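You operate a simulated robot arm through the tools that you are given. There is no shell and no other tool.

You run a simulated robot arm. Do the job below in one go: nothing can be reset, and whatever is moved stays where it is left.

## Task
Wipe the old grease off press 1's top rod, then grease the platen's nipple as the ticket says.
Fine: the rag and the pump go back; the press stays locked off. What is to be rubbed or washed off counts as gone when no trace of it is left.

Only the result counts: the job must be done as asked and must still hold three seconds after the hand-in. Knocking over, shifting, dropping, spilling or breaking anything else fails it.

## Robot
A 7-joint arm with a fingered hand, fixed in place. Base frame: the origin is at the foot of the arm, x ahead of it, y to its left, z up. Units: mm, rad, N and s.
Its first joint turns from -1.204 to 3.002 rad. Payload 5 kg.
Tool frame: the origin (TCP) lies between the finger pads and is the grasp point; the fingertips stand 32 mm ahead of it; z points along the fingers, y is the line along which they close. Largest opening 160 mm; the body of the gripper starts 89 mm behind the TCP. The gripper is a hand of 3 fingers: y runs from the thumb to the fingers, the wrist lies at [0, 0, -252] in the tool frame.
Orientation is that of the tool frame in the base frame, as a unit quaternion [w, x, y, z]. With the fingers straight down and closing along the base's y, the tool's x points along the base's -x, its y along +y and its z along -z.

## Interface
- The arm moves only by the tool drive_tool. Its argument "increments" is a list of rows, each a list of 6 numbers: the shift along the tool's x, y, z in units of 150 mm (1.0 is 150 mm), then the turn, a rotation vector about the tool's x, y, z in units of 180 degrees (1.0 is 180 degrees). In form: [[x, y, z, ax, ay, az], ...]. A call has 1 to 20 rows; each row is the pose to reach, as a shift and turn from the pose commanded when the call began, along the tool's axes at that moment. A call with a number of a shift or a turn outside -1 to 1 is refused whole. A row lasts 0.2 s, in which the tool goes at most 50 mm and 0.15 rad; a call with a longer step from one row to the next is refused whole. Where a pose cannot be reached the arm comes as near as it can. A force on the tool above 40 N (or 10 N above the force at the start of the call, whichever is more), or a blocked arm, ends the call early, and 0.2 s more pass. In this call time passes only in rows, and 0.2 s behind the last. It gives the time, the measured TCP pose, the force on the tool (base axes), the opening and the grip force at its end, in the units of the frame above (readings bear some noise), with the torque about the TCP (base axes, N m) and any sound that the robot's microphone picked up.
- Cameras (640 x 400 px; columns grow to the right, rows downward): "scene" is fixed at [48.5, 501.1, 1477.6]; the picture's right is [-0.84, -0.54, 0.00], its down [-0.13, 0.21, -0.97] and it looks along [0.53, -0.81, -0.24] (base axes); focal length 322 px, centre (320, 200). "wrist" rides on the gripper at [65, -4, -116] in the tool frame; the picture's right is [0.06, 1.00, 0.00], its down [-0.87, 0.05, -0.49] and it looks along [-0.49, 0.03, 0.87] (tool axes); focal length 261 px, centre (320, 200).
- capture(camera): a new picture of that camera. The clock stands still meanwhile.
- raise_lower(by): slides the trunk up (or, below 0, down) by that many mm; the arm rides with it, the base frame stays. It gives what a move gives, with no picture.
- set_fingers(finger1, finger2, thumb_bend): sets how far each is bent, from 0 (flat) to 1 (curled in); at 0.3 the hand is open as for a grip, at 0.7 the pads meet at the TCP. One left out holds its place. A second passes; each finger stops where it meets its share of the squeeze, and holds until it gets a number again. It is the only way to open and close the hand. It gives what a move gives, with no picture; readings hold the bend of each and the force on the fingers (four entries, about 0 where the hand has none), thumb and palm.
- point_at(camera, pixels): for up to 12 pixels [column, row] of the newest picture of that camera ("zoom" is the newest enlarged one), the place [x, y, z] in the base frame of the surface seen there, good to about 3 mm. The clock stands still meanwhile.
- inspect(camera, box): a new picture of the part [left, top, right, bottom] of that camera's present view, enlarged. The clock stands still meanwhile.
- sign_off(): hands the job in; it is judged then, once.

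Leave the gripper open and the arm clear of the work at the hand-in unless told otherwise.

The tools are called after "Request:" by a JSON object that holds its "fn" and its "kwargs". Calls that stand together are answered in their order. drive_tool: Moves the arm, as the interface text tells. Its arguments: {"type":"object","properties":{"increments":{"type":"array","items":{"type":"array","items":{"type":"number"}}}},"required":["increments"]} The other tools are called the same way: raise_lower (by) slides the trunk up or down; set_fingers (finger1, finger2, thumb_bend) moves the fingers one by one; capture (camera) takes a picture; point_at (camera, pixels) gives the place of the surface under pixels of a picture; inspect (camera, box) takes an enlarged picture of a part of a camera's view; sign_off () hands the job in.

At the start:

```text
clock: 0.0
tool_pos: [633.1, -722.6, 1195.3]
tcp_rot: [0.0, 0.0, 1.0, -0.001]
wrist_force: [0.5, -0.2, 0.0]
moment: [0.02, 0.0, 0.02]
width: 160.3
grip_force: 0.0
shape: jaw
bend: [0.3, 0.3, 0.3]
finger forces: [0.0, 0.0, 0.1, 0.1, 0.0, 0.1]
trunk travel left (down, up): [-725.0, 215.0]
```

scene: 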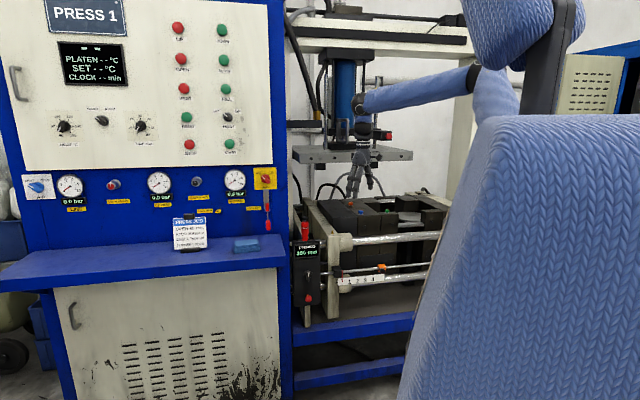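
wrist: 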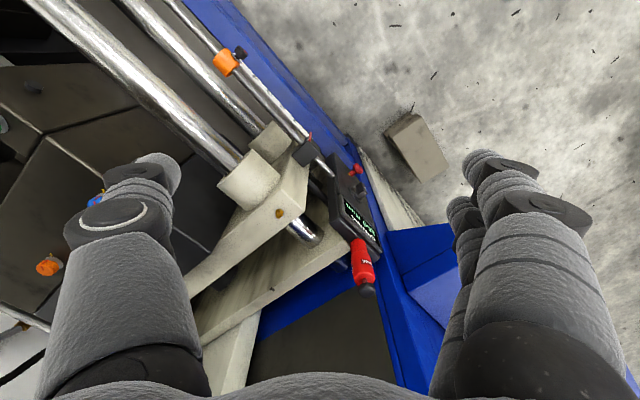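

I see a press with a control cabinet at left, a ticket on the ledge near (190,232), and a blue thing (rag?) near (245,245). I'll enlarge these areas to read the ticket and find the rag, pump and nipple.

Request:
{"fn": "inspect", "kwargs": {"camera": "scene", "box": [160, 205, 280, 280]}}

Request:
{"fn": "inspect", "kwargs": {"camera": "scene", "box": [280, 180, 460, 320]}}

Request:
{"fn": "inspect", "kwargs": {"camera": "scene", "box": [20, 150, 280, 300]}}

Request:
{"fn": "inspect", "kwargs": {"camera": "scene", "box": [40, 0, 270, 160]}}

```text
5.33 times, centred on (220, 242) of scene
```

zoom: 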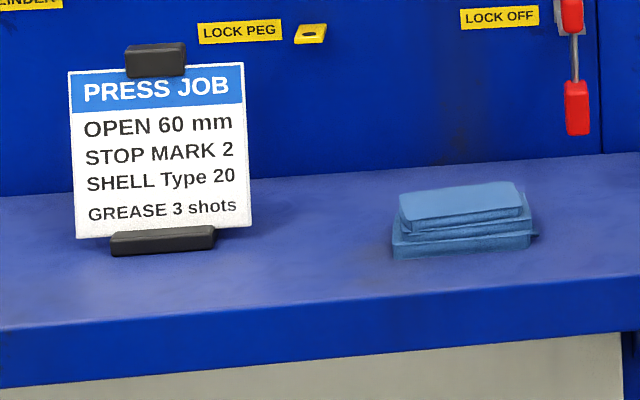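

```text
2.86 times, centred on (370, 250) of scene
```

zoom: 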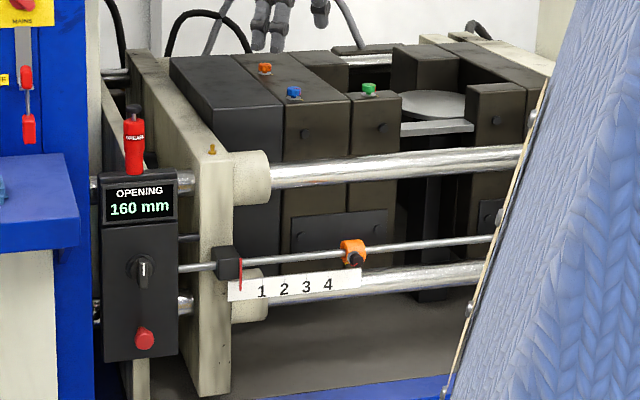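

```text
2.46 times, centred on (150, 225) of scene
```

zoom: 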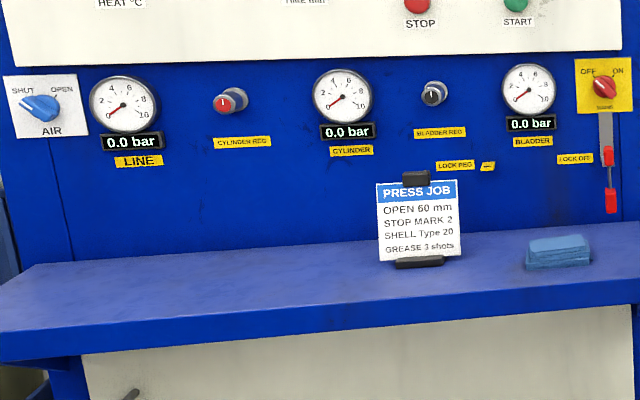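

```text
2.50 times, centred on (155, 80) of scene
```

zoom: 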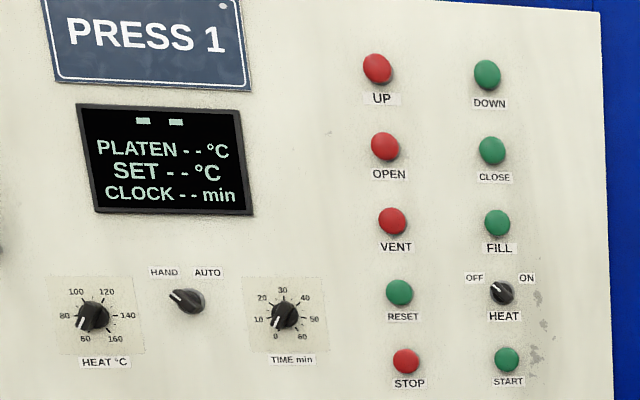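

The ticket reads GREASE 3 shots; the blue folded rag is on the ledge at (245,245); the red grease pump stands above the opening box near (304,228). Next I take a look at the rods and pump in more detail and query positions.

Request:
{"fn": "inspect", "kwargs": {"camera": "scene", "box": [285, 205, 365, 255]}}

Request:
{"fn": "point_at", "kwargs": {"camera": "zoom", "pixels": [[150, 60], [150, 100], [150, 140], [150, 180], [150, 210], [295, 205], [295, 220], [400, 270], [500, 265], [600, 255], [60, 300], [290, 240]]}}

Request:
{"fn": "inspect", "kwargs": {"camera": "scene", "box": [350, 220, 450, 290]}}

Request:
{"fn": "inspect", "kwargs": {"camera": "scene", "box": [240, 160, 290, 240]}}

```text
8.00 times, centred on (325, 230) of scene
```

zoom: 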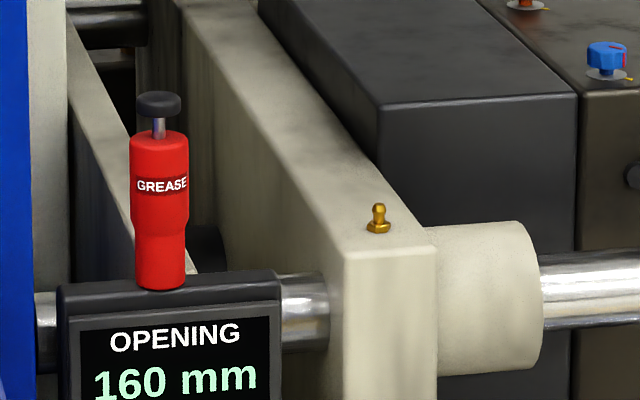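

```text
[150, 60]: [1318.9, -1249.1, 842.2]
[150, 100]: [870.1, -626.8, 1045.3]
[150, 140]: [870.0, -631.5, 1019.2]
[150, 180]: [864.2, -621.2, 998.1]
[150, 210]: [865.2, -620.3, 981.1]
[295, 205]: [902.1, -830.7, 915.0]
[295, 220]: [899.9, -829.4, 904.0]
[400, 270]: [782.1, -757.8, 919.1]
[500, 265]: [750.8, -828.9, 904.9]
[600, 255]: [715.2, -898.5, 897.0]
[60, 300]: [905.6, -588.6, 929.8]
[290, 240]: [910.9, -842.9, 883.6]
```

```text
5.71 times, centred on (400, 255) of scene
```

zoom: 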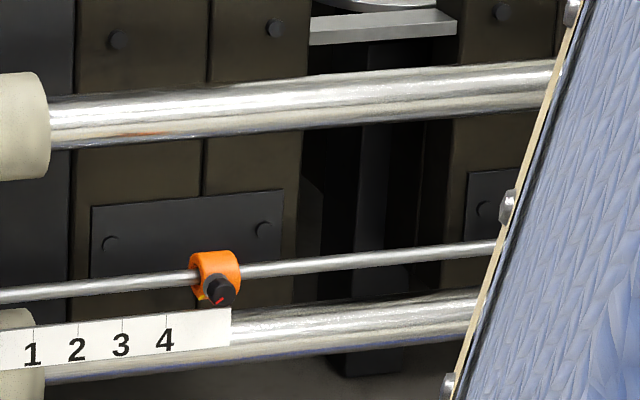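

```text
5.00 times, centred on (265, 200) of scene
```

zoom: 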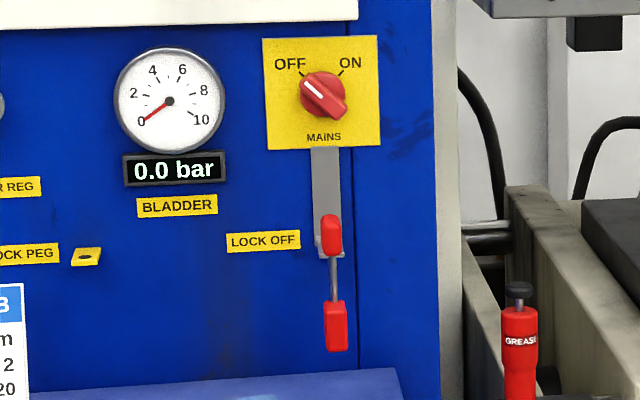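

There is a brownish smear on the upper front rod around scene (369,243). Next I read positions of the rag, pump, nipple, rod and the smear.

Request:
{"fn": "inspect", "kwargs": {"camera": "scene", "box": [220, 230, 268, 260]}}

Request:
{"fn": "point_at", "kwargs": {"camera": "scene", "pixels": [[245, 239], [236, 240], [256, 238], [235, 250], [258, 249], [245, 260], [205, 262], [280, 255], [190, 235], [200, 280], [265, 178], [268, 225]]}}

Request:
{"fn": "inspect", "kwargs": {"camera": "scene", "box": [340, 225, 404, 265]}}

Request:
{"fn": "point_at", "kwargs": {"camera": "zoom", "pixels": [[120, 150], [200, 145], [290, 160], [290, 180], [290, 200], [400, 150], [400, 170], [500, 140], [600, 130], [500, 160], [230, 190], [350, 185]]}}

Request:
{"fn": "inspect", "kwargs": {"camera": "scene", "box": [308, 222, 340, 242]}}

Request:
{"fn": "point_at", "kwargs": {"camera": "zoom", "pixels": [[217, 155], [217, 170], [217, 140], [213, 195], [180, 190], [250, 190], [140, 140], [300, 240]]}}

```text
13.33 times, centred on (244, 245) of scene
```

zoom: 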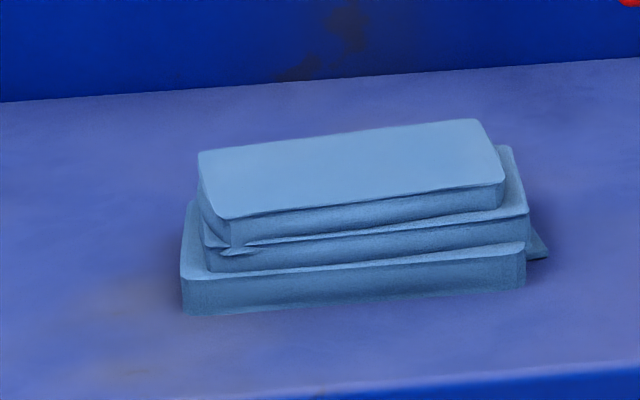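

```text
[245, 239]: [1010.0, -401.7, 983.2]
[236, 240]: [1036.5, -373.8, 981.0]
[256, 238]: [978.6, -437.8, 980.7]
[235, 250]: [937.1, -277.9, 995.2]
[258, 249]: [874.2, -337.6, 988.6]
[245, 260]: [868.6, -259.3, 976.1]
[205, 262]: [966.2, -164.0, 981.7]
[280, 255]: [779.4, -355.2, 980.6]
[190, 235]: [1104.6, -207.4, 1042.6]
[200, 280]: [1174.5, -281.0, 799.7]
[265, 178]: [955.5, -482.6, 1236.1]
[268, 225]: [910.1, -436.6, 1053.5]
```

```text
10.00 times, centred on (372, 245) of scene
```

zoom: 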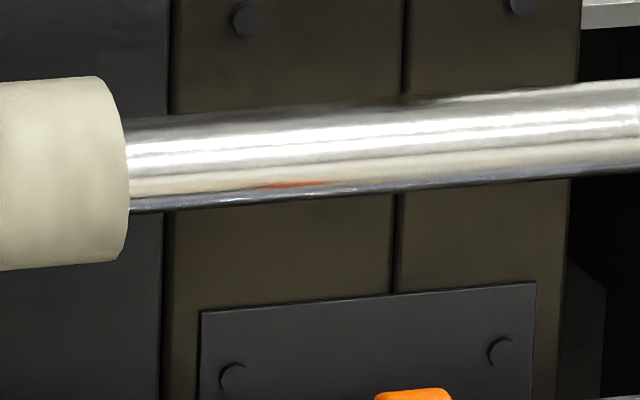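

```text
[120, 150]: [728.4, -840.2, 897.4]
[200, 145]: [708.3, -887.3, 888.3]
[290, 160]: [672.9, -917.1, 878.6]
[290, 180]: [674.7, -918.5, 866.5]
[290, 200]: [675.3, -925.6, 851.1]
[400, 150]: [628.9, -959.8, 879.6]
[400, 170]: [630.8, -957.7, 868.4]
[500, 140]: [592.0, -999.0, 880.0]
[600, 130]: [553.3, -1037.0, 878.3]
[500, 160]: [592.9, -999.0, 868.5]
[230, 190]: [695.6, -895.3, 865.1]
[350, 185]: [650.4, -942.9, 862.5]
```

```text
16.00 times, centred on (324, 232) of scene
```

zoom: 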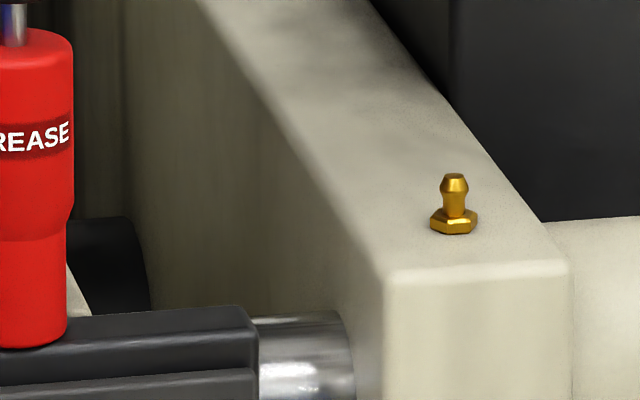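

```text
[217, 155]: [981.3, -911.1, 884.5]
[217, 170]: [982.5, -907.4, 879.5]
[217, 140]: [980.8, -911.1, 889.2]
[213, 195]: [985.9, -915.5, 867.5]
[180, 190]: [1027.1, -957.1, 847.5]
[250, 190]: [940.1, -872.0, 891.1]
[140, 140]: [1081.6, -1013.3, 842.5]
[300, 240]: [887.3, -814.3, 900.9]
```

The nipple is at zoom (455,195), i.e. scene ~(330.8,232). I'll re-query it, and enlarge the wrist view over the rods.

Request:
{"fn": "point_at", "kwargs": {"camera": "zoom", "pixels": [[455, 177], [455, 190], [455, 210], [455, 222], [455, 245], [400, 235], [510, 235], [390, 268], [560, 262], [30, 60], [30, 180], [35, 335]]}}

Request:
{"fn": "inspect", "kwargs": {"camera": "wrist", "box": [40, 0, 360, 200]}}

Request:
{"fn": "inspect", "kwargs": {"camera": "wrist", "box": [200, 100, 440, 300]}}

```text
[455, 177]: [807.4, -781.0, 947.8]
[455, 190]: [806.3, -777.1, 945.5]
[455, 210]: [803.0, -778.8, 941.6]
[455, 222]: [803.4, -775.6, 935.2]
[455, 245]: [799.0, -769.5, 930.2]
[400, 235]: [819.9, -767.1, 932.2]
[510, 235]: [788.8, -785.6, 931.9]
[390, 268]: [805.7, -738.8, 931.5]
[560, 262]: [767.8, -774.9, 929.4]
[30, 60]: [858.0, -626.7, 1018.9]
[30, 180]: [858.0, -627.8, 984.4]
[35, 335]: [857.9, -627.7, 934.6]
```

```text
2.00 times, centred on (200, 100) of wrist
```

zoom: 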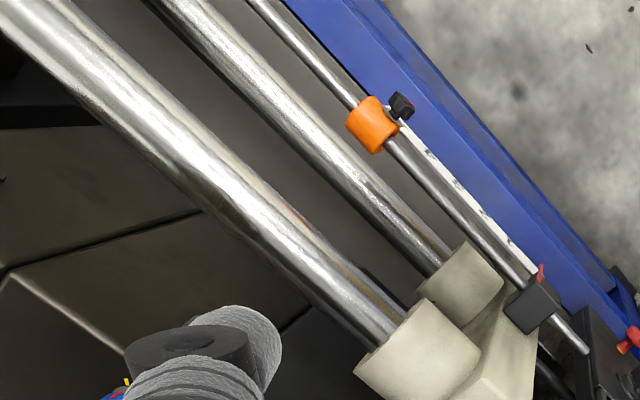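

```text
2.00 times, centred on (320, 200) of wrist
```

zoom: 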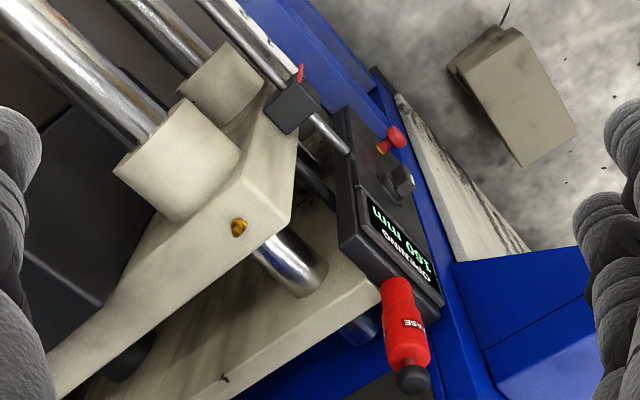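

I see the smear also from the wrist at about (148,106). I enlarge both views of it.

Request:
{"fn": "inspect", "kwargs": {"camera": "wrist", "box": [110, 70, 190, 120]}}

Request:
{"fn": "point_at", "kwargs": {"camera": "zoom", "pixels": [[290, 240], [310, 280], [330, 300], [270, 200], [250, 180], [300, 250], [200, 300], [150, 250]]}}

Request:
{"fn": "inspect", "kwargs": {"camera": "scene", "box": [350, 232, 390, 257]}}

Request:
{"fn": "point_at", "kwargs": {"camera": "zoom", "pixels": [[250, 180], [300, 180], [200, 180], [150, 180], [350, 180], [400, 180]]}}

```text
8.00 times, centred on (150, 95) of wrist
```

zoom: 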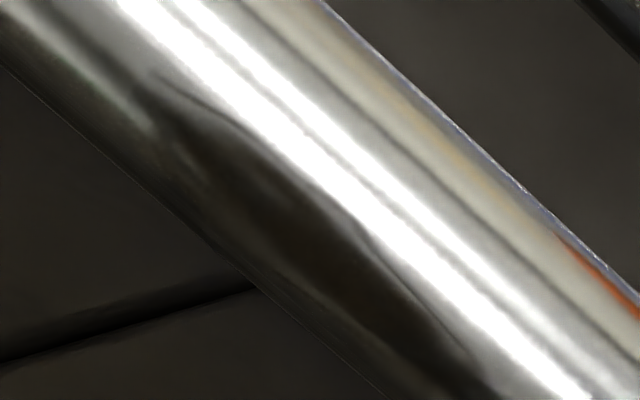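

```text
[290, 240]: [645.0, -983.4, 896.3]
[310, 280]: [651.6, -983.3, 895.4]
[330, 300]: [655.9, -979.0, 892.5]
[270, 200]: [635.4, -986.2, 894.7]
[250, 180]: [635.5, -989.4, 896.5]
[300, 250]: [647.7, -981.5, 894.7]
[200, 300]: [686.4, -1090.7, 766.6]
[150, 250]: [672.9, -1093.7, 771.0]
```

```text
16.00 times, centred on (370, 244) of scene
```

zoom: 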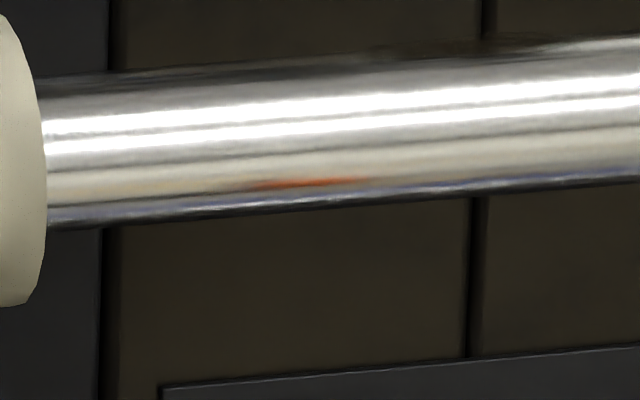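

```text
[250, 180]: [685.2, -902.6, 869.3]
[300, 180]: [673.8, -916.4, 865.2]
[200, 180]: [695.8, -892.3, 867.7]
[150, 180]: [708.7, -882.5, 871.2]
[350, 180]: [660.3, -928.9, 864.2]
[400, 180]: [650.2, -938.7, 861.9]
```

The orange streak may just be a reflection of the orange stop; a dark smudge also shows on the rod's top back (scene zoom ~(450,48)). I query positions across both.

Request:
{"fn": "point_at", "kwargs": {"camera": "zoom", "pixels": [[380, 52], [450, 48], [530, 42], [300, 75], [300, 110], [300, 150], [300, 200], [100, 90], [600, 50], [600, 100], [600, 150], [600, 180]]}}

Request:
{"fn": "inspect", "kwargs": {"camera": "wrist", "box": [110, 70, 190, 120]}}

Request:
{"fn": "point_at", "kwargs": {"camera": "zoom", "pixels": [[150, 80], [170, 130], [250, 170], [300, 200], [350, 250], [400, 300], [300, 280], [230, 230], [500, 370], [100, 100], [600, 270], [480, 150]]}}

Request:
{"fn": "inspect", "kwargs": {"camera": "scene", "box": [360, 220, 456, 250]}}

```text
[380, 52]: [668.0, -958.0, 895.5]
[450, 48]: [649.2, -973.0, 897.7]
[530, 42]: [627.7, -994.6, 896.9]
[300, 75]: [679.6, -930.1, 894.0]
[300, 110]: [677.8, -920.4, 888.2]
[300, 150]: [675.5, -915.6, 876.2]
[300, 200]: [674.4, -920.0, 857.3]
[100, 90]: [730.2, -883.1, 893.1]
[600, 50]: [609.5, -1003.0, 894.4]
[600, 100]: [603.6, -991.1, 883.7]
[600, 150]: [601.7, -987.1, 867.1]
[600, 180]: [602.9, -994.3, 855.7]
```

```text
8.00 times, centred on (150, 95) of wrist
```

zoom: 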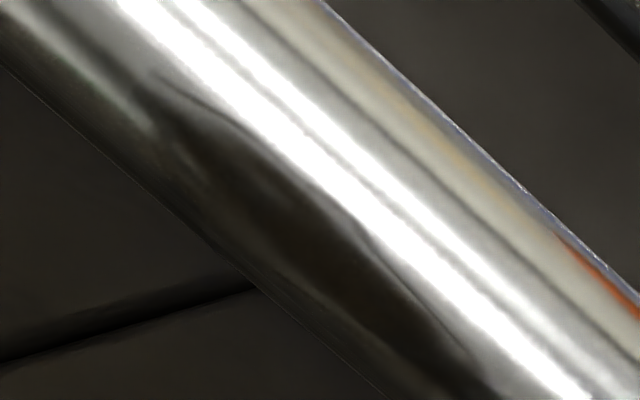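

```text
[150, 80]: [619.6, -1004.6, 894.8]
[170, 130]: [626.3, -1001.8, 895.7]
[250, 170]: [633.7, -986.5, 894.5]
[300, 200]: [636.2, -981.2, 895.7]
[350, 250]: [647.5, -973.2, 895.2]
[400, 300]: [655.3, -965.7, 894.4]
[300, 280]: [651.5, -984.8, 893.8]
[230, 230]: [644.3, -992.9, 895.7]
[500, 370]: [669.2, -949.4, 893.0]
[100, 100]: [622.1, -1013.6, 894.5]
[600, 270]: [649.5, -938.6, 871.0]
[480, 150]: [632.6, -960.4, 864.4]
```

```text
6.67 times, centred on (408, 235) of scene
```

zoom: 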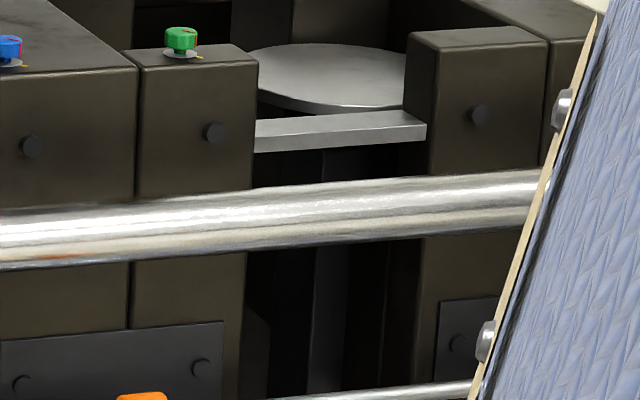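

The dark patch agrees in both views: it lies on the rod's top around (645,-978,896), about 65 mm long; that's the old grease (orange is a reflection). Now I measure the rag's shape on the ledge.

Request:
{"fn": "inspect", "kwargs": {"camera": "scene", "box": [220, 230, 268, 260]}}

Request:
{"fn": "point_at", "kwargs": {"camera": "zoom", "pixels": [[205, 155], [475, 125], [495, 180], [232, 212], [210, 265], [520, 215], [185, 310], [520, 285], [185, 275], [350, 170], [540, 255], [350, 290]]}}

Request:
{"fn": "point_at", "kwargs": {"camera": "scene", "pixels": [[180, 252], [270, 236], [225, 262], [282, 262], [270, 244], [210, 250]]}}

```text
13.33 times, centred on (244, 245) of scene
```

zoom: 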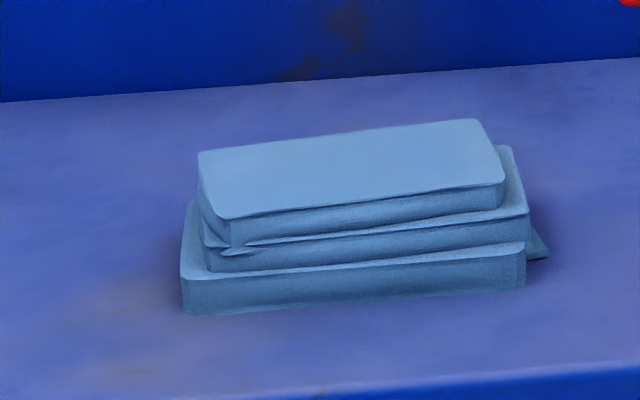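

```text
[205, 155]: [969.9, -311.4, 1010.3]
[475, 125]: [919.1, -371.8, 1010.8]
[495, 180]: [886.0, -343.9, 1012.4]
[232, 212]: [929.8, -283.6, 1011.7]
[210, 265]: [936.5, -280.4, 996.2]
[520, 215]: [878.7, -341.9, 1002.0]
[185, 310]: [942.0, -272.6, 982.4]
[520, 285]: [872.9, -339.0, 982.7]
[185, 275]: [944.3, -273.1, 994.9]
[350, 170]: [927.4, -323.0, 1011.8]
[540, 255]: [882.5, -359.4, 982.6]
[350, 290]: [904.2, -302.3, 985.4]
```

```text
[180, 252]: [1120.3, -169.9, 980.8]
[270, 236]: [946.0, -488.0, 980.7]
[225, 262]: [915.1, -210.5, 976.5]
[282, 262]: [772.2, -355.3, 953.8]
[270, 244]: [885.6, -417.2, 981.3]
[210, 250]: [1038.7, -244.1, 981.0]
```

The rag is about 95×60×31 mm centred near (925,-328), ledge z≈981. Before moving, I check positions of overhead obstacles: the grey plate around (350,155), blue cylinder (345,90), posts, and mold block tops.

Request:
{"fn": "point_at", "kwargs": {"camera": "scene", "pixels": [[300, 157], [345, 155], [408, 154], [345, 90], [380, 205], [360, 200], [330, 208], [400, 210], [312, 205], [287, 120], [440, 200], [420, 40]]}}

Request:
{"fn": "point_at", "kwargs": {"camera": "scene", "pixels": [[300, 300], [305, 262], [380, 268], [350, 235], [350, 215], [355, 280], [310, 290], [320, 270], [470, 80], [400, 95], [365, 135], [540, 250]]}}

```text
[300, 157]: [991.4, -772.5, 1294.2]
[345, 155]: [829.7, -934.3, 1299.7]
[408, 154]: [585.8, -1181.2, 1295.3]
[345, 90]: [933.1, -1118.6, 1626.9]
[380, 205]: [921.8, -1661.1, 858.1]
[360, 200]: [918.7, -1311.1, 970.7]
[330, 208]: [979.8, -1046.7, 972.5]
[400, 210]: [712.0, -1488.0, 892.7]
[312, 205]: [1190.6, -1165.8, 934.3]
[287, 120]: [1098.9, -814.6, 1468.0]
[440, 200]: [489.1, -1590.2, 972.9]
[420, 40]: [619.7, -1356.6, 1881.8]
```

```text
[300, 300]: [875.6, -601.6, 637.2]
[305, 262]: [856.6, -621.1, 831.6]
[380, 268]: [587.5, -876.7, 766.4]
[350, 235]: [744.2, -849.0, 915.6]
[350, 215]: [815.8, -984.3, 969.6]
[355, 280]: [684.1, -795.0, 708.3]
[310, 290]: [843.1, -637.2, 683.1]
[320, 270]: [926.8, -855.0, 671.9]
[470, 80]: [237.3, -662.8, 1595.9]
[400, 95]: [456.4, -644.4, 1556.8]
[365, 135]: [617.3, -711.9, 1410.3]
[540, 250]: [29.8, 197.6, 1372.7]
```

Overhead plate edge is at z≈1297 (depth beyond the rod), block tops at z≈970. I first turn the hand by -43.9° about its axis so it closes across the rods, in free space.

Request:
{"fn": "drive_tool", "kwargs": {"increments": [[0, 0, 0, 0, 0, -0.0407], [0, 0, 0, 0, 0, -0.0813], [0, 0, 0, 0, 0, -0.122], [0, 0, 0, 0, 0, -0.1626], [0, 0, 0, 0, 0, -0.2033], [0, 0, 0, 0, 0, -0.2439]]}}

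```text
clock: 1.4
tool_pos: [631.3, -723.3, 1194.9]
tcp_rot: [0.0, -0.375, 0.927, 0.0]
wrist_force: [-0.9, 0.5, -0.3]
moment: [0.0, -0.02, 0.02]
width: 159.9
grip_force: 0.1
shape: jaw
bend: [0.3, 0.3, 0.3]
finger forces: [0.0, 0.1, 0.0, 0.1, 0.1, 0.0]
trunk travel left (down, up): [-725.0, 215.0]
```

Turned as intended. Now I test the reach outward (toward the rods) at this height: 120 mm along the tool's -y.

Request:
{"fn": "drive_tool", "kwargs": {"increments": [[0, -0.2, 0, 0, 0, 0], [0, -0.4, 0, 0, 0, 0], [0, -0.6, 0, 0, 0, 0], [0, -0.8, 0, 0, 0, 0]]}}

Request:
{"fn": "capture", "kwargs": {"camera": "scene"}}

Request:
{"fn": "capture", "kwargs": {"camera": "wrist"}}

```text
clock: 2.4
tool_pos: [717.1, -809.3, 1191.2]
tcp_rot: [0.0, -0.374, 0.927, 0.0]
wrist_force: [0.7, 0.8, -0.1]
moment: [0.03, 0.0, 0.01]
width: 159.8
grip_force: 0.1
shape: jaw
bend: [0.3, 0.3, 0.3]
finger forces: [0.0, 0.0, 0.1, 0.1, 0.0, 0.0]
trunk travel left (down, up): [-725.0, 215.0]
```

```text
taken
```

scene: 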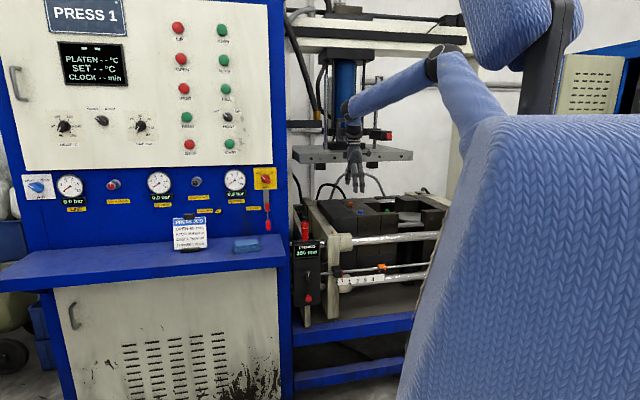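

```text
taken
```

wrist: 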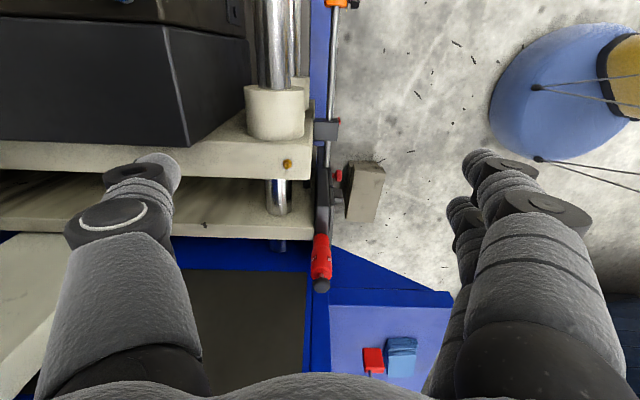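

It reached radius 1081 vertical. I test further out toward above the grease spot (u +165, further 70 mm).

Request:
{"fn": "drive_tool", "kwargs": {"increments": [[0.25, -0.1, 0, 0, 0, 0], [0.5, -0.2, 0, 0, 0, 0], [0.75, -0.3, 0, 0, 0, 0], [1.0, -0.4, 0, 0, 0, 0], [1.0, -0.48, 0, 0, 0, 0]]}}

Request:
{"fn": "capture", "kwargs": {"camera": "wrist"}}

Request:
{"fn": "capture", "kwargs": {"camera": "scene"}}

```text
clock: 3.6
tool_pos: [659.4, -964.3, 1194.1]
tcp_rot: [0.0, -0.374, 0.928, 0.0]
wrist_force: [-0.2, 0.1, 0.2]
moment: [0.0, 0.03, -0.01]
width: 159.9
grip_force: 0.0
shape: jaw
bend: [0.3, 0.3, 0.3]
finger forces: [0.0, 0.1, 0.1, 0.1, 0.0, 0.0]
trunk travel left (down, up): [-725.0, 215.0]
```

```text
taken
```

wrist: 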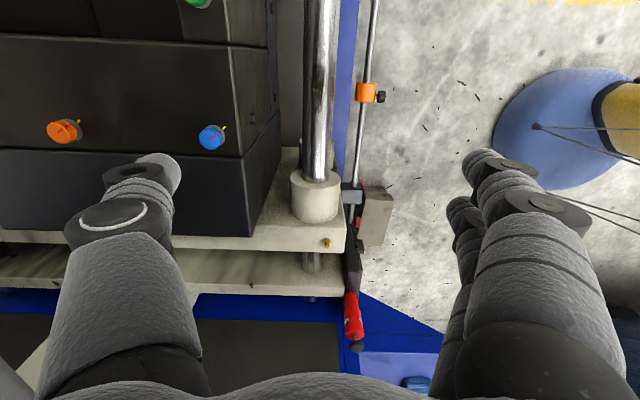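

```text
taken
```

scene: 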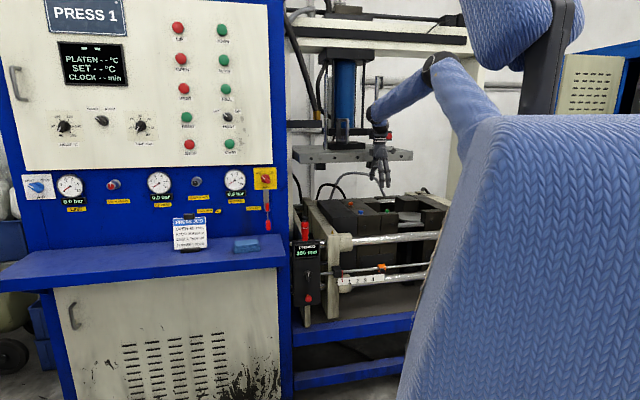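

Reach is fine: radius 1168 with tool vertical. I enlarge the wrist view along the top rod (columns 290–350).

Request:
{"fn": "inspect", "kwargs": {"camera": "wrist", "box": [270, 0, 400, 200]}}

Request:
{"fn": "inspect", "kwargs": {"camera": "scene", "box": [345, 225, 441, 265]}}

```text
2.00 times, centred on (335, 100) of wrist
```

zoom: 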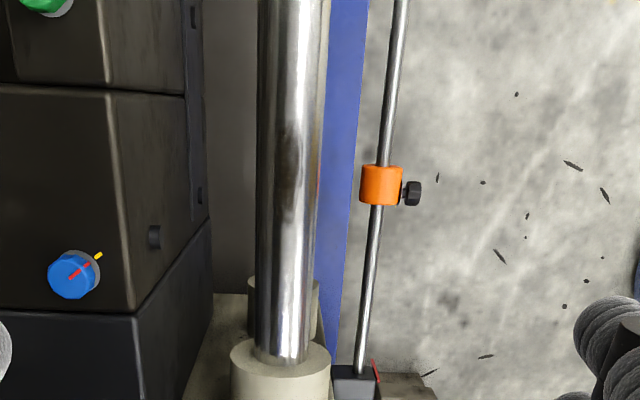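

```text
6.67 times, centred on (393, 245) of scene
```

zoom: 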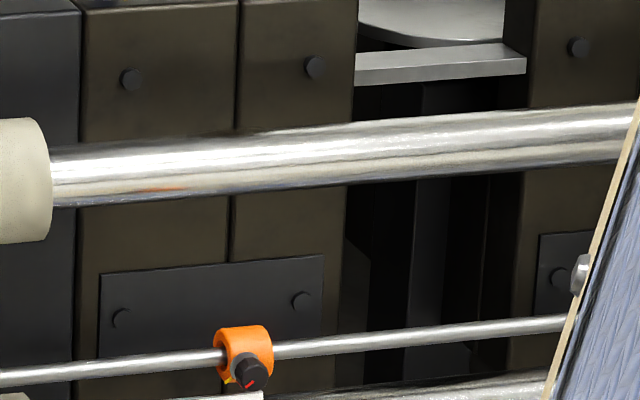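

A dark patch shows on the rod around wrist (312,90). I enlarge it and query positions of its edges.

Request:
{"fn": "inspect", "kwargs": {"camera": "wrist", "box": [270, 50, 366, 125]}}

Request:
{"fn": "point_at", "kwargs": {"camera": "zoom", "pixels": [[240, 80], [280, 80], [320, 80], [360, 80], [240, 200], [280, 200], [320, 200], [360, 200], [240, 320], [280, 320], [320, 320], [360, 320]]}}

```text
5.33 times, centred on (318, 88) of wrist
```

zoom: 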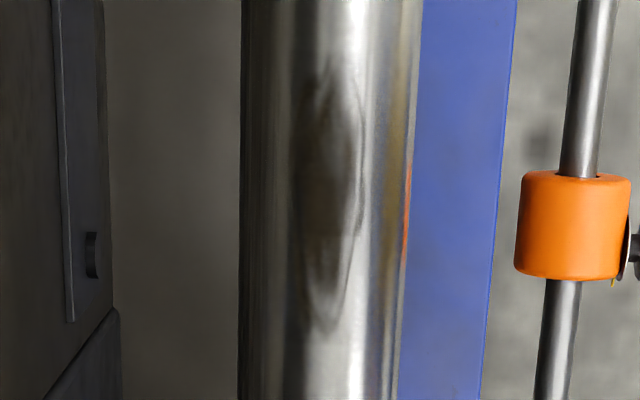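

```text
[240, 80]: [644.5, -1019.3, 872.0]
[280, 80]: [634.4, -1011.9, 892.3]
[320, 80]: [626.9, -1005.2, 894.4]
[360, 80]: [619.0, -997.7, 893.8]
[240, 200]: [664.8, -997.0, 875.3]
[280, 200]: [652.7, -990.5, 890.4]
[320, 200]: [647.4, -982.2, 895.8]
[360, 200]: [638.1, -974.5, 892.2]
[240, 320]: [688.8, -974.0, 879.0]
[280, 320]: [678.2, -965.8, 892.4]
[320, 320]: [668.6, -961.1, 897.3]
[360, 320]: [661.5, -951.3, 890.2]
```

The grease is a patch ~70×25 mm on the top crest of the rod, centred at (647,-983,896). Next I'll fetch the rag; I first check how far the cabinet's front protrudes near the rag and along the path.

Request:
{"fn": "point_at", "kwargs": {"camera": "scene", "pixels": [[225, 31], [225, 115], [230, 145], [234, 183], [265, 180], [196, 182], [268, 205], [268, 224], [159, 183], [190, 145], [240, 150], [262, 100]]}}

```text
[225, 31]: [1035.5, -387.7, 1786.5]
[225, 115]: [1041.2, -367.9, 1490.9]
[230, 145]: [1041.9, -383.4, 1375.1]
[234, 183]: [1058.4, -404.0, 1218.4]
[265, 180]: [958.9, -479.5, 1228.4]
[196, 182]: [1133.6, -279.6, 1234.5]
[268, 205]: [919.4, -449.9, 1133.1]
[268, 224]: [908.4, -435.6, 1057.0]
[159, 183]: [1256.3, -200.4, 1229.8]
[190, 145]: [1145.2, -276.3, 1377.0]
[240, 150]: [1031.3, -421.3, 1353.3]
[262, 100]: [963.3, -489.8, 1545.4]
```

Panel and buttons lie beyond depth ~1000, so the way is clear. I drive back and sideways toward above the rag, staying at z≈1195.

Request:
{"fn": "drive_tool", "kwargs": {"increments": [[-0.2, 0.2, 0, 0, 0, 0], [-0.4, 0.4, 0, 0, 0, 0], [-0.6, 0.6, 0, 0, 0, 0], [-0.8, 0.8, 0, 0, 0, 0], [-1, 1, 0, 0, 0, 0]]}}

Request:
{"fn": "drive_tool", "kwargs": {"increments": [[-0.2, 0.16, 0, 0, 0, 0], [-0.4, 0.32, 0, 0, 0, 0], [-0.6, 0.48, 0, 0, 0, 0], [-0.8, 0.64, 0, 0, 0, 0], [-1, 0.82, 0, 0, 0, 0]]}}

Request:
{"fn": "drive_tool", "kwargs": {"increments": [[-0.3, 0, 0, 0, 0, 0], [-0.6, 0, 0, 0, 0, 0], [-0.8, 0, 0, 0, 0, 0], [-1, 0, 0, 0, 0, 0]]}}

```text
clock: 4.8
tool_pos: [659.6, -750.5, 1192.7]
tcp_rot: [0.0, -0.374, 0.927, 0.0]
wrist_force: [0.1, -0.8, -0.2]
moment: [0.0, 0.02, -0.04]
width: 159.9
grip_force: 0.0
shape: jaw
bend: [0.3, 0.3, 0.3]
finger forces: [0.0, 0.0, 0.0, 0.0, 0.0, 0.1]
trunk travel left (down, up): [-725.0, 215.0]
```

```text
clock: 6.0
tool_pos: [684.8, -558.1, 1194.3]
tcp_rot: [0.0, -0.374, 0.927, 0.001]
wrist_force: [-0.2, -0.5, 0.4]
moment: [0.0, 0.03, 0.0]
width: 160.0
grip_force: 0.1
shape: jaw
bend: [0.3, 0.3, 0.3]
finger forces: [0.0, 0.0, 0.0, 0.0, 0.0, 0.0]
trunk travel left (down, up): [-725.0, 215.0]
```

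```text
clock: 7.0
tool_pos: [792.9, -454.0, 1191.7]
tcp_rot: [-0.001, -0.373, 0.928, 0.0]
wrist_force: [-0.8, 0.1, 0.8]
moment: [0.03, 0.03, 0.02]
width: 159.8
grip_force: 0.1
shape: jaw
bend: [0.3, 0.3, 0.3]
finger forces: [0.0, 0.0, 0.0, 0.0, 0.1, 0.1]
trunk travel left (down, up): [-725.0, 215.0]
```

I continue 150 mm more toward the rag, then look with the wrist camera.

Request:
{"fn": "drive_tool", "kwargs": {"increments": [[-0.3, 0, 0, 0, 0, 0], [-0.6, 0, 0, 0, 0, 0], [-0.8, 0, 0, 0, 0, 0], [-1, 0, 0, 0, 0, 0]]}}

Request:
{"fn": "capture", "kwargs": {"camera": "wrist"}}

Request:
{"fn": "capture", "kwargs": {"camera": "scene"}}

```text
clock: 8.0
tool_pos: [900.6, -352.4, 1192.8]
tcp_rot: [-0.002, -0.374, 0.928, 0.0]
wrist_force: [0.2, -0.5, -0.3]
moment: [0.0, 0.03, 0.0]
width: 159.7
grip_force: 0.0
shape: jaw
bend: [0.3, 0.3, 0.3]
finger forces: [0.0, 0.0, 0.1, 0.0, 0.1, 0.0]
trunk travel left (down, up): [-725.0, 215.0]
```

```text
taken
```

wrist: 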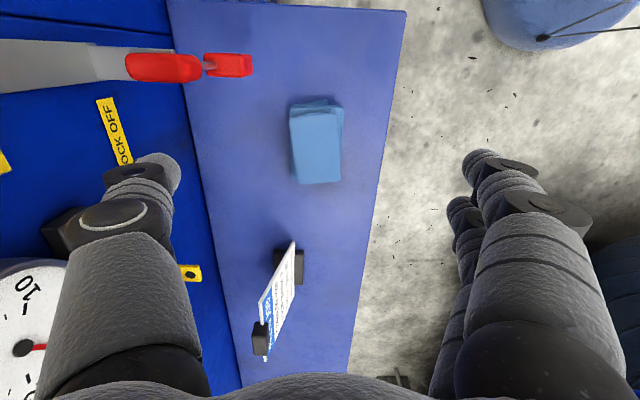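

```text
taken
```

scene: 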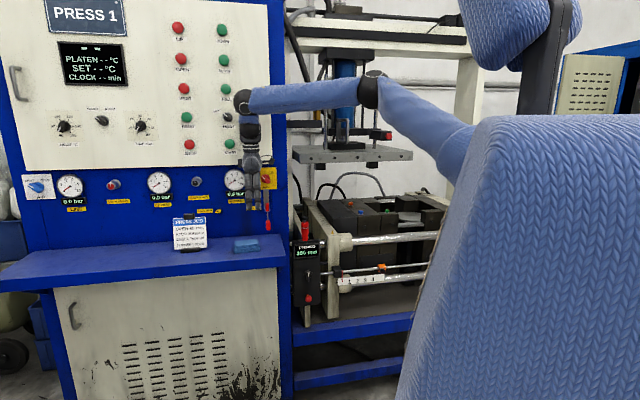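

The rag is seen at wrist (290–345, 98–185). I query its corners for centre and angle.

Request:
{"fn": "inspect", "kwargs": {"camera": "wrist", "box": [268, 85, 364, 200]}}

Request:
{"fn": "point_at", "kwargs": {"camera": "wrist", "pixels": [[292, 106], [325, 100], [342, 110], [341, 178], [300, 183], [291, 140], [316, 145], [290, 170], [310, 110], [340, 140], [235, 66], [190, 120]]}}

```text
3.48 times, centred on (316, 142) of wrist
```

zoom: 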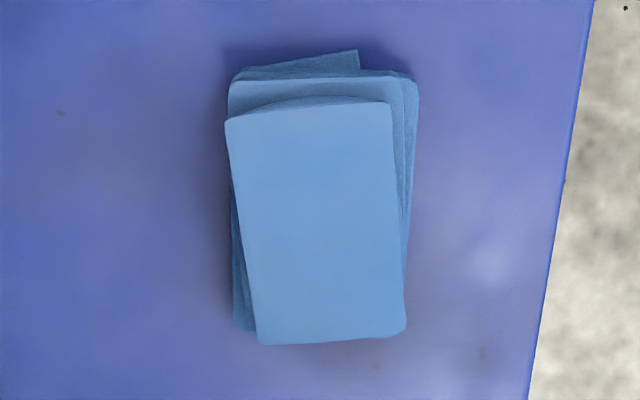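

```text
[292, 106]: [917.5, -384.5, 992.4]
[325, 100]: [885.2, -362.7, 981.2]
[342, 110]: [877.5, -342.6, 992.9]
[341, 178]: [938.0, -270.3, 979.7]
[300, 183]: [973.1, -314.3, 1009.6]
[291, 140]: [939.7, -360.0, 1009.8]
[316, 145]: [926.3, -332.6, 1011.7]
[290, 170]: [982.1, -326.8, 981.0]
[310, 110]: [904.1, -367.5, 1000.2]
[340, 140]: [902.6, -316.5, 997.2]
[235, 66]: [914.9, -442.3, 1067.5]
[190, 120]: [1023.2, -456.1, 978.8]
```

I query the rag layers' corners in the enlarged view.

Request:
{"fn": "point_at", "kwargs": {"camera": "zoom", "pixels": [[232, 124], [386, 108], [400, 328], [264, 340], [412, 85], [409, 160], [238, 325], [236, 90], [228, 100], [318, 220], [355, 55], [245, 70]]}}

```text
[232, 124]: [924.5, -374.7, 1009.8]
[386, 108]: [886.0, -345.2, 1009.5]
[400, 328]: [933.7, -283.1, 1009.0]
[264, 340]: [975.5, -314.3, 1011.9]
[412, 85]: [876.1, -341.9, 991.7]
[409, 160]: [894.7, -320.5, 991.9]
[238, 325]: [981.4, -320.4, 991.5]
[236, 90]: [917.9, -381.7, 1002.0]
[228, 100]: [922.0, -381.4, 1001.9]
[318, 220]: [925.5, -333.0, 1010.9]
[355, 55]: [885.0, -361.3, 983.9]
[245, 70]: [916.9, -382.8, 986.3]
```

Rag centre is about (930,-329), top z 1011. I check the yellow LOCK PEG bracket at wrist (190,272) and the wall near the thumb before descending.

Request:
{"fn": "point_at", "kwargs": {"camera": "wrist", "pixels": [[190, 272], [198, 272], [180, 268], [60, 235], [45, 300], [200, 240], [210, 300], [195, 180]]}}

Request:
{"fn": "point_at", "kwargs": {"camera": "scene", "pixels": [[219, 211], [222, 213], [235, 183], [230, 200]]}}

```text
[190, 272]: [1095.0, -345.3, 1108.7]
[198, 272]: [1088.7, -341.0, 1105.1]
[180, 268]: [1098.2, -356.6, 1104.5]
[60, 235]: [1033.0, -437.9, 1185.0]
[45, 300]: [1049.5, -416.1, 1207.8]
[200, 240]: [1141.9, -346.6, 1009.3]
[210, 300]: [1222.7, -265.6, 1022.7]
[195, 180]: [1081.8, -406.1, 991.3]
```

```text
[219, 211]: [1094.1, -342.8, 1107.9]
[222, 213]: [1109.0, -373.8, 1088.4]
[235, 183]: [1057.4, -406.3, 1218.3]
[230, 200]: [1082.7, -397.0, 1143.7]
```

All clear. I descend to z≈1060 over the rag centre.

Request:
{"fn": "drive_tool", "kwargs": {"increments": [[-0.12, -0.012, 0.2, 0, 0, 0], [-0.249, -0.024, 0.45, 0, 0, 0], [-0.249, -0.024, 0.7, 0, 0, 0], [-0.249, -0.024, 0.88, 0, 0, 0]]}}

Request:
{"fn": "capture", "kwargs": {"camera": "wrist"}}

Request:
{"fn": "inspect", "kwargs": {"camera": "scene", "box": [190, 160, 310, 260]}}

```text
clock: 9.0
tool_pos: [911.2, -337.6, 1066.4]
tcp_rot: [0.002, -0.374, 0.927, 0.001]
wrist_force: [-0.8, -0.9, 0.5]
moment: [0.01, 0.02, -0.02]
width: 160.1
grip_force: 0.0
shape: jaw
bend: [0.3, 0.3, 0.3]
finger forces: [0.0, 0.0, 0.1, 0.1, 0.0, 0.0]
out of reach, approached as far as the arm can: row 2, 3, 4
trunk travel left (down, up): [-725.0, 215.0]
```

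```text
taken
```

wrist: 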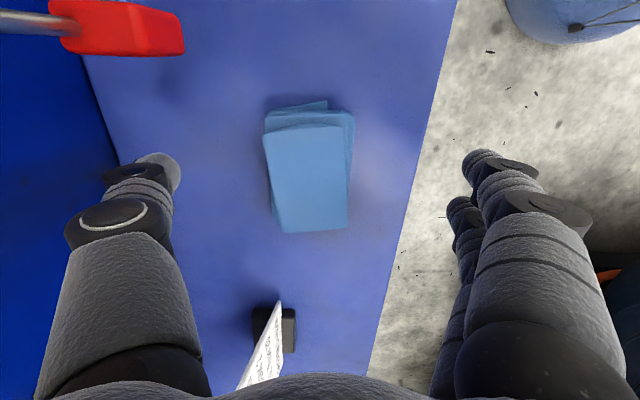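

```text
4.00 times, centred on (250, 210) of scene
```

zoom: 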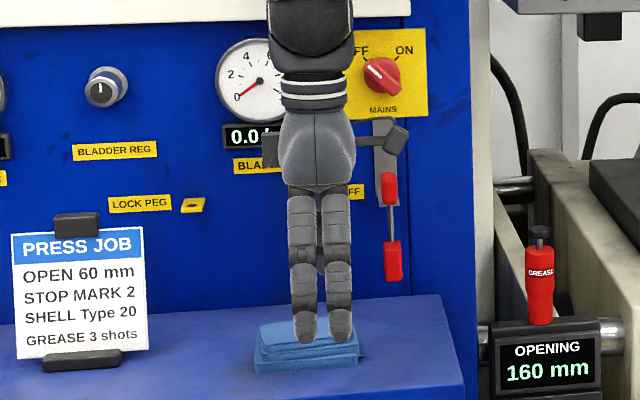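

The low height costs reach here, so I go back up and will lower the trunk instead. First up by ~127 mm.

Request:
{"fn": "drive_tool", "kwargs": {"increments": [[0, 0, -0.3, 0, 0, 0], [0, 0, -0.6, 0, 0, 0], [0, 0, -0.85, 0, 0, 0]]}}

```text
clock: 9.8
tool_pos: [904.0, -341.4, 1196.0]
tcp_rot: [0.005, -0.374, 0.927, 0.0]
wrist_force: [0.2, 0.1, 0.6]
moment: [-0.04, -0.05, 0.01]
width: 159.9
grip_force: 0.0
shape: jaw
bend: [0.3, 0.3, 0.3]
finger forces: [0.0, 0.0, 0.0, 0.0, 0.0, 0.1]
out of reach, approached as far as the arm can: row 3
trunk travel left (down, up): [-725.0, 215.0]
```

Still short in reach at this azimuth. I'll look at the arm's shape to understand: positions of elbow, upper arm and wrist in the scene view.

Request:
{"fn": "capture", "kwargs": {"camera": "scene"}}

Request:
{"fn": "point_at", "kwargs": {"camera": "scene", "pixels": [[245, 100], [300, 97], [370, 90], [400, 105], [430, 125], [460, 150], [500, 130], [560, 60], [520, 20], [548, 80], [600, 200], [475, 10]]}}

```text
taken
```

scene: 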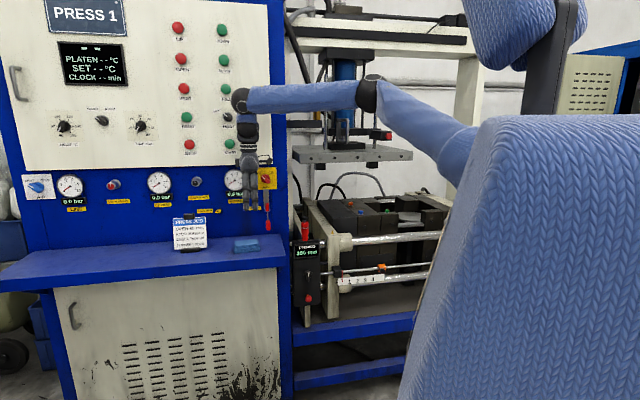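

```text
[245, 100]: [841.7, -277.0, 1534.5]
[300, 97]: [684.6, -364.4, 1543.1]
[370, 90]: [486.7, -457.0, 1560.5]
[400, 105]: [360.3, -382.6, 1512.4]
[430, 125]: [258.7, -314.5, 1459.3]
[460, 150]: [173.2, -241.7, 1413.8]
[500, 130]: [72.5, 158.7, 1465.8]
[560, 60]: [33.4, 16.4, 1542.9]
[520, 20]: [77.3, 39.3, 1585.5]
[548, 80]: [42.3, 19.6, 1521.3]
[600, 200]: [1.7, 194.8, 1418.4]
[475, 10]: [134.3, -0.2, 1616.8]
```

The elbow still has bend left, so a joint limit is at play. I move down 60 mm to see whether the place above the rag is reachable at mid height.

Request:
{"fn": "drive_tool", "kwargs": {"increments": [[0, 0, 0.2, 0, 0, 0], [0, 0, 0.4, 0, 0, 0]]}}

```text
clock: 10.4
tool_pos: [905.3, -342.3, 1132.9]
tcp_rot: [0.0, -0.374, 0.927, 0.0]
wrist_force: [0.0, -0.7, -0.3]
moment: [0.0, 0.04, 0.02]
width: 160.2
grip_force: 0.0
shape: jaw
bend: [0.3, 0.3, 0.3]
finger forces: [0.1, 0.1, 0.0, 0.1, 0.0, 0.1]
trunk travel left (down, up): [-725.0, 215.0]
```

The commanded pose was re-based. I now try the remaining 27 mm sideways and 7.5 mm inward at this height.

Request:
{"fn": "drive_tool", "kwargs": {"increments": [[-0.09, -0.025, 0, 0, 0, 0], [-0.18, -0.05, 0, 0, 0, 0]]}}

```text
clock: 11.0
tool_pos: [916.7, -336.3, 1133.8]
tcp_rot: [0.002, -0.374, 0.928, -0.001]
wrist_force: [0.1, -0.4, 0.3]
moment: [0.01, 0.0, 0.03]
width: 159.6
grip_force: 0.1
shape: jaw
bend: [0.3, 0.3, 0.3]
finger forces: [0.1, 0.0, 0.0, 0.1, 0.1, 0.0]
out of reach, approached as far as the arm can: row 2
trunk travel left (down, up): [-725.0, 215.0]
```

At radius ~976 I'm 15 mm off the rag's centre lengthwise, which is fine for a grip. Now I lower the trunk by 100 mm and look.

Request:
{"fn": "raise_lower", "kwargs": {"by": -100}}

Request:
{"fn": "capture", "kwargs": {"camera": "wrist"}}

Request:
{"fn": "inspect", "kwargs": {"camera": "scene", "box": [200, 180, 296, 260]}}

```text
clock: 12.3
tool_pos: [916.8, -334.6, 1033.5]
tcp_rot: [0.001, -0.372, 0.928, 0.0]
wrist_force: [-0.2, -0.4, -0.4]
moment: [-0.03, -0.03, -0.02]
width: 160.0
grip_force: 0.1
shape: jaw
bend: [0.3, 0.3, 0.3]
finger forces: [0.0, 0.0, 0.1, 0.0, 0.1, 0.1]
trunk travel left (down, up): [-625.0, 315.0]
```

```text
taken
```

wrist: 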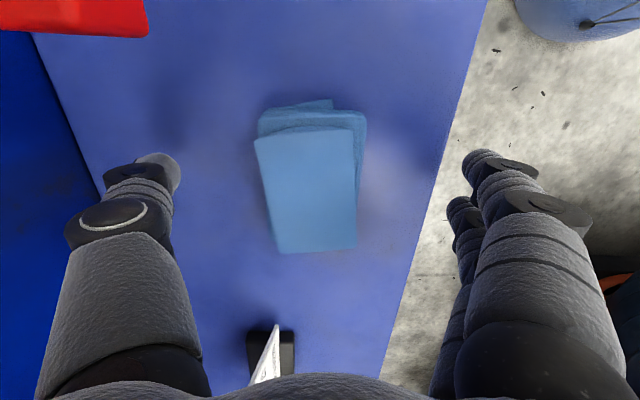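

```text
5.00 times, centred on (248, 220) of scene
```

zoom: 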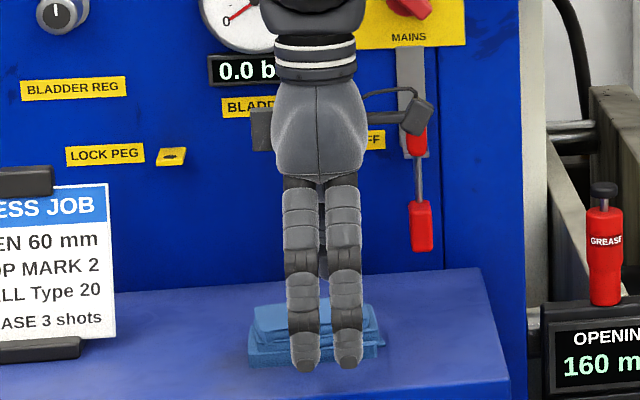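

I check fingertip heights with the zoom view (fingertips at (303,360) and (350,360)).

Request:
{"fn": "point_at", "kwargs": {"camera": "zoom", "pixels": [[303, 340], [303, 362], [348, 340], [348, 362], [303, 250], [348, 250], [420, 120], [418, 145], [420, 230]]}}

```text
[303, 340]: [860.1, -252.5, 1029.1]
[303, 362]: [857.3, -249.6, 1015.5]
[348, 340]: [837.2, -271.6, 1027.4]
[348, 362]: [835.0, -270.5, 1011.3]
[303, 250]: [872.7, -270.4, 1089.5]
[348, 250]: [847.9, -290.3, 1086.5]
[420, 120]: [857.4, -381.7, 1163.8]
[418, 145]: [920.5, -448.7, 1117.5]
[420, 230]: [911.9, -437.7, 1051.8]
```

Fingertips are at z≈1010 when open and swing ~6 mm lower on closing. I lower the trunk 16 mm so they'll end ~5 mm above the ledge.

Request:
{"fn": "raise_lower", "kwargs": {"by": -16}}

Request:
{"fn": "set_fingers", "kwargs": {"finger1": 0.42, "finger2": 0.42, "thumb_bend": 0.42}}

Request:
{"fn": "capture", "kwargs": {"camera": "wrist"}}

Request:
{"fn": "inspect", "kwargs": {"camera": "scene", "box": [200, 180, 296, 260]}}

```text
clock: 13.0
tool_pos: [916.6, -335.2, 1017.8]
tcp_rot: [0.001, -0.374, 0.927, 0.001]
wrist_force: [-0.4, 0.1, -0.7]
moment: [-0.01, 0.01, -0.01]
width: 159.9
grip_force: 0.0
shape: jaw
bend: [0.3, 0.3, 0.3]
finger forces: [0.0, 0.1, 0.0, 0.1, 0.1, 0.0]
trunk travel left (down, up): [-609.0, 331.0]
```

```text
clock: 14.0
tool_pos: [916.4, -335.0, 1018.5]
tcp_rot: [0.001, -0.373, 0.928, 0.001]
wrist_force: [0.3, 0.7, 3.5]
moment: [0.19, 0.15, 0.02]
width: 122.4
grip_force: 2.3
shape: fingers
bend: [0.41, 0.41, 0.42]
finger forces: [1.9, 1.7, 0.0, 0.1, 0.7, 0.0]
trunk travel left (down, up): [-609.0, 331.0]
```

```text
taken
```

wrist: 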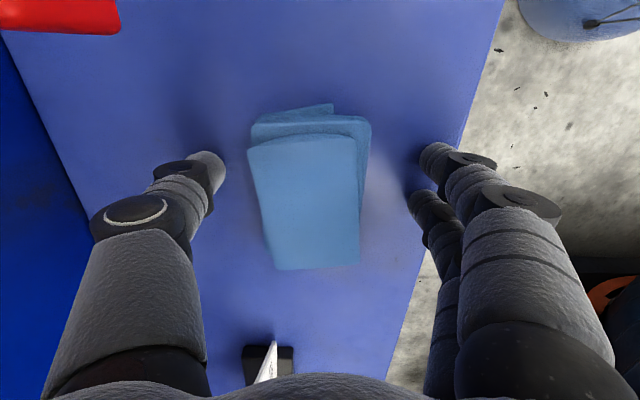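

```text
5.00 times, centred on (248, 220) of scene
```

zoom: 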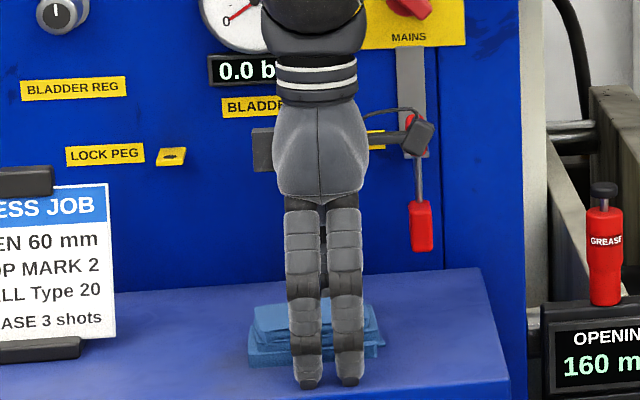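

The two fingers touch the ledge (about 2 N each). I raise by 7 mm.

Request:
{"fn": "raise_lower", "kwargs": {"by": 7}}

Request:
{"fn": "set_fingers", "kwargs": {"finger1": 0.48, "finger2": 0.48, "thumb_bend": 0.48}}

Request:
{"fn": "capture", "kwargs": {"camera": "wrist"}}

```text
clock: 14.5
tool_pos: [916.5, -334.4, 1023.6]
tcp_rot: [0.0, -0.374, 0.928, 0.001]
wrist_force: [-0.6, -0.5, 0.2]
moment: [-0.02, 0.02, -0.04]
width: 120.5
grip_force: 0.1
shape: fingers
bend: [0.42, 0.42, 0.42]
finger forces: [0.1, 0.0, 0.0, 0.0, 0.0, 0.1]
trunk travel left (down, up): [-616.0, 324.0]
```

```text
clock: 15.5
tool_pos: [917.4, -335.3, 1024.3]
tcp_rot: [0.0, -0.373, 0.928, 0.001]
wrist_force: [0.8, -0.9, 1.1]
moment: [-0.01, 0.0, -0.02]
width: 96.3
grip_force: 0.1
shape: fingers
bend: [0.48, 0.48, 0.48]
finger forces: [0.1, 0.0, 0.1, 0.0, 0.0, 0.0]
trunk travel left (down, up): [-616.0, 324.0]
```

```text
taken
```

wrist: 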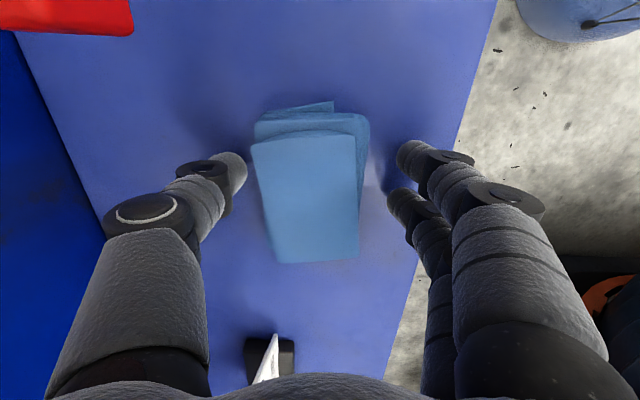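

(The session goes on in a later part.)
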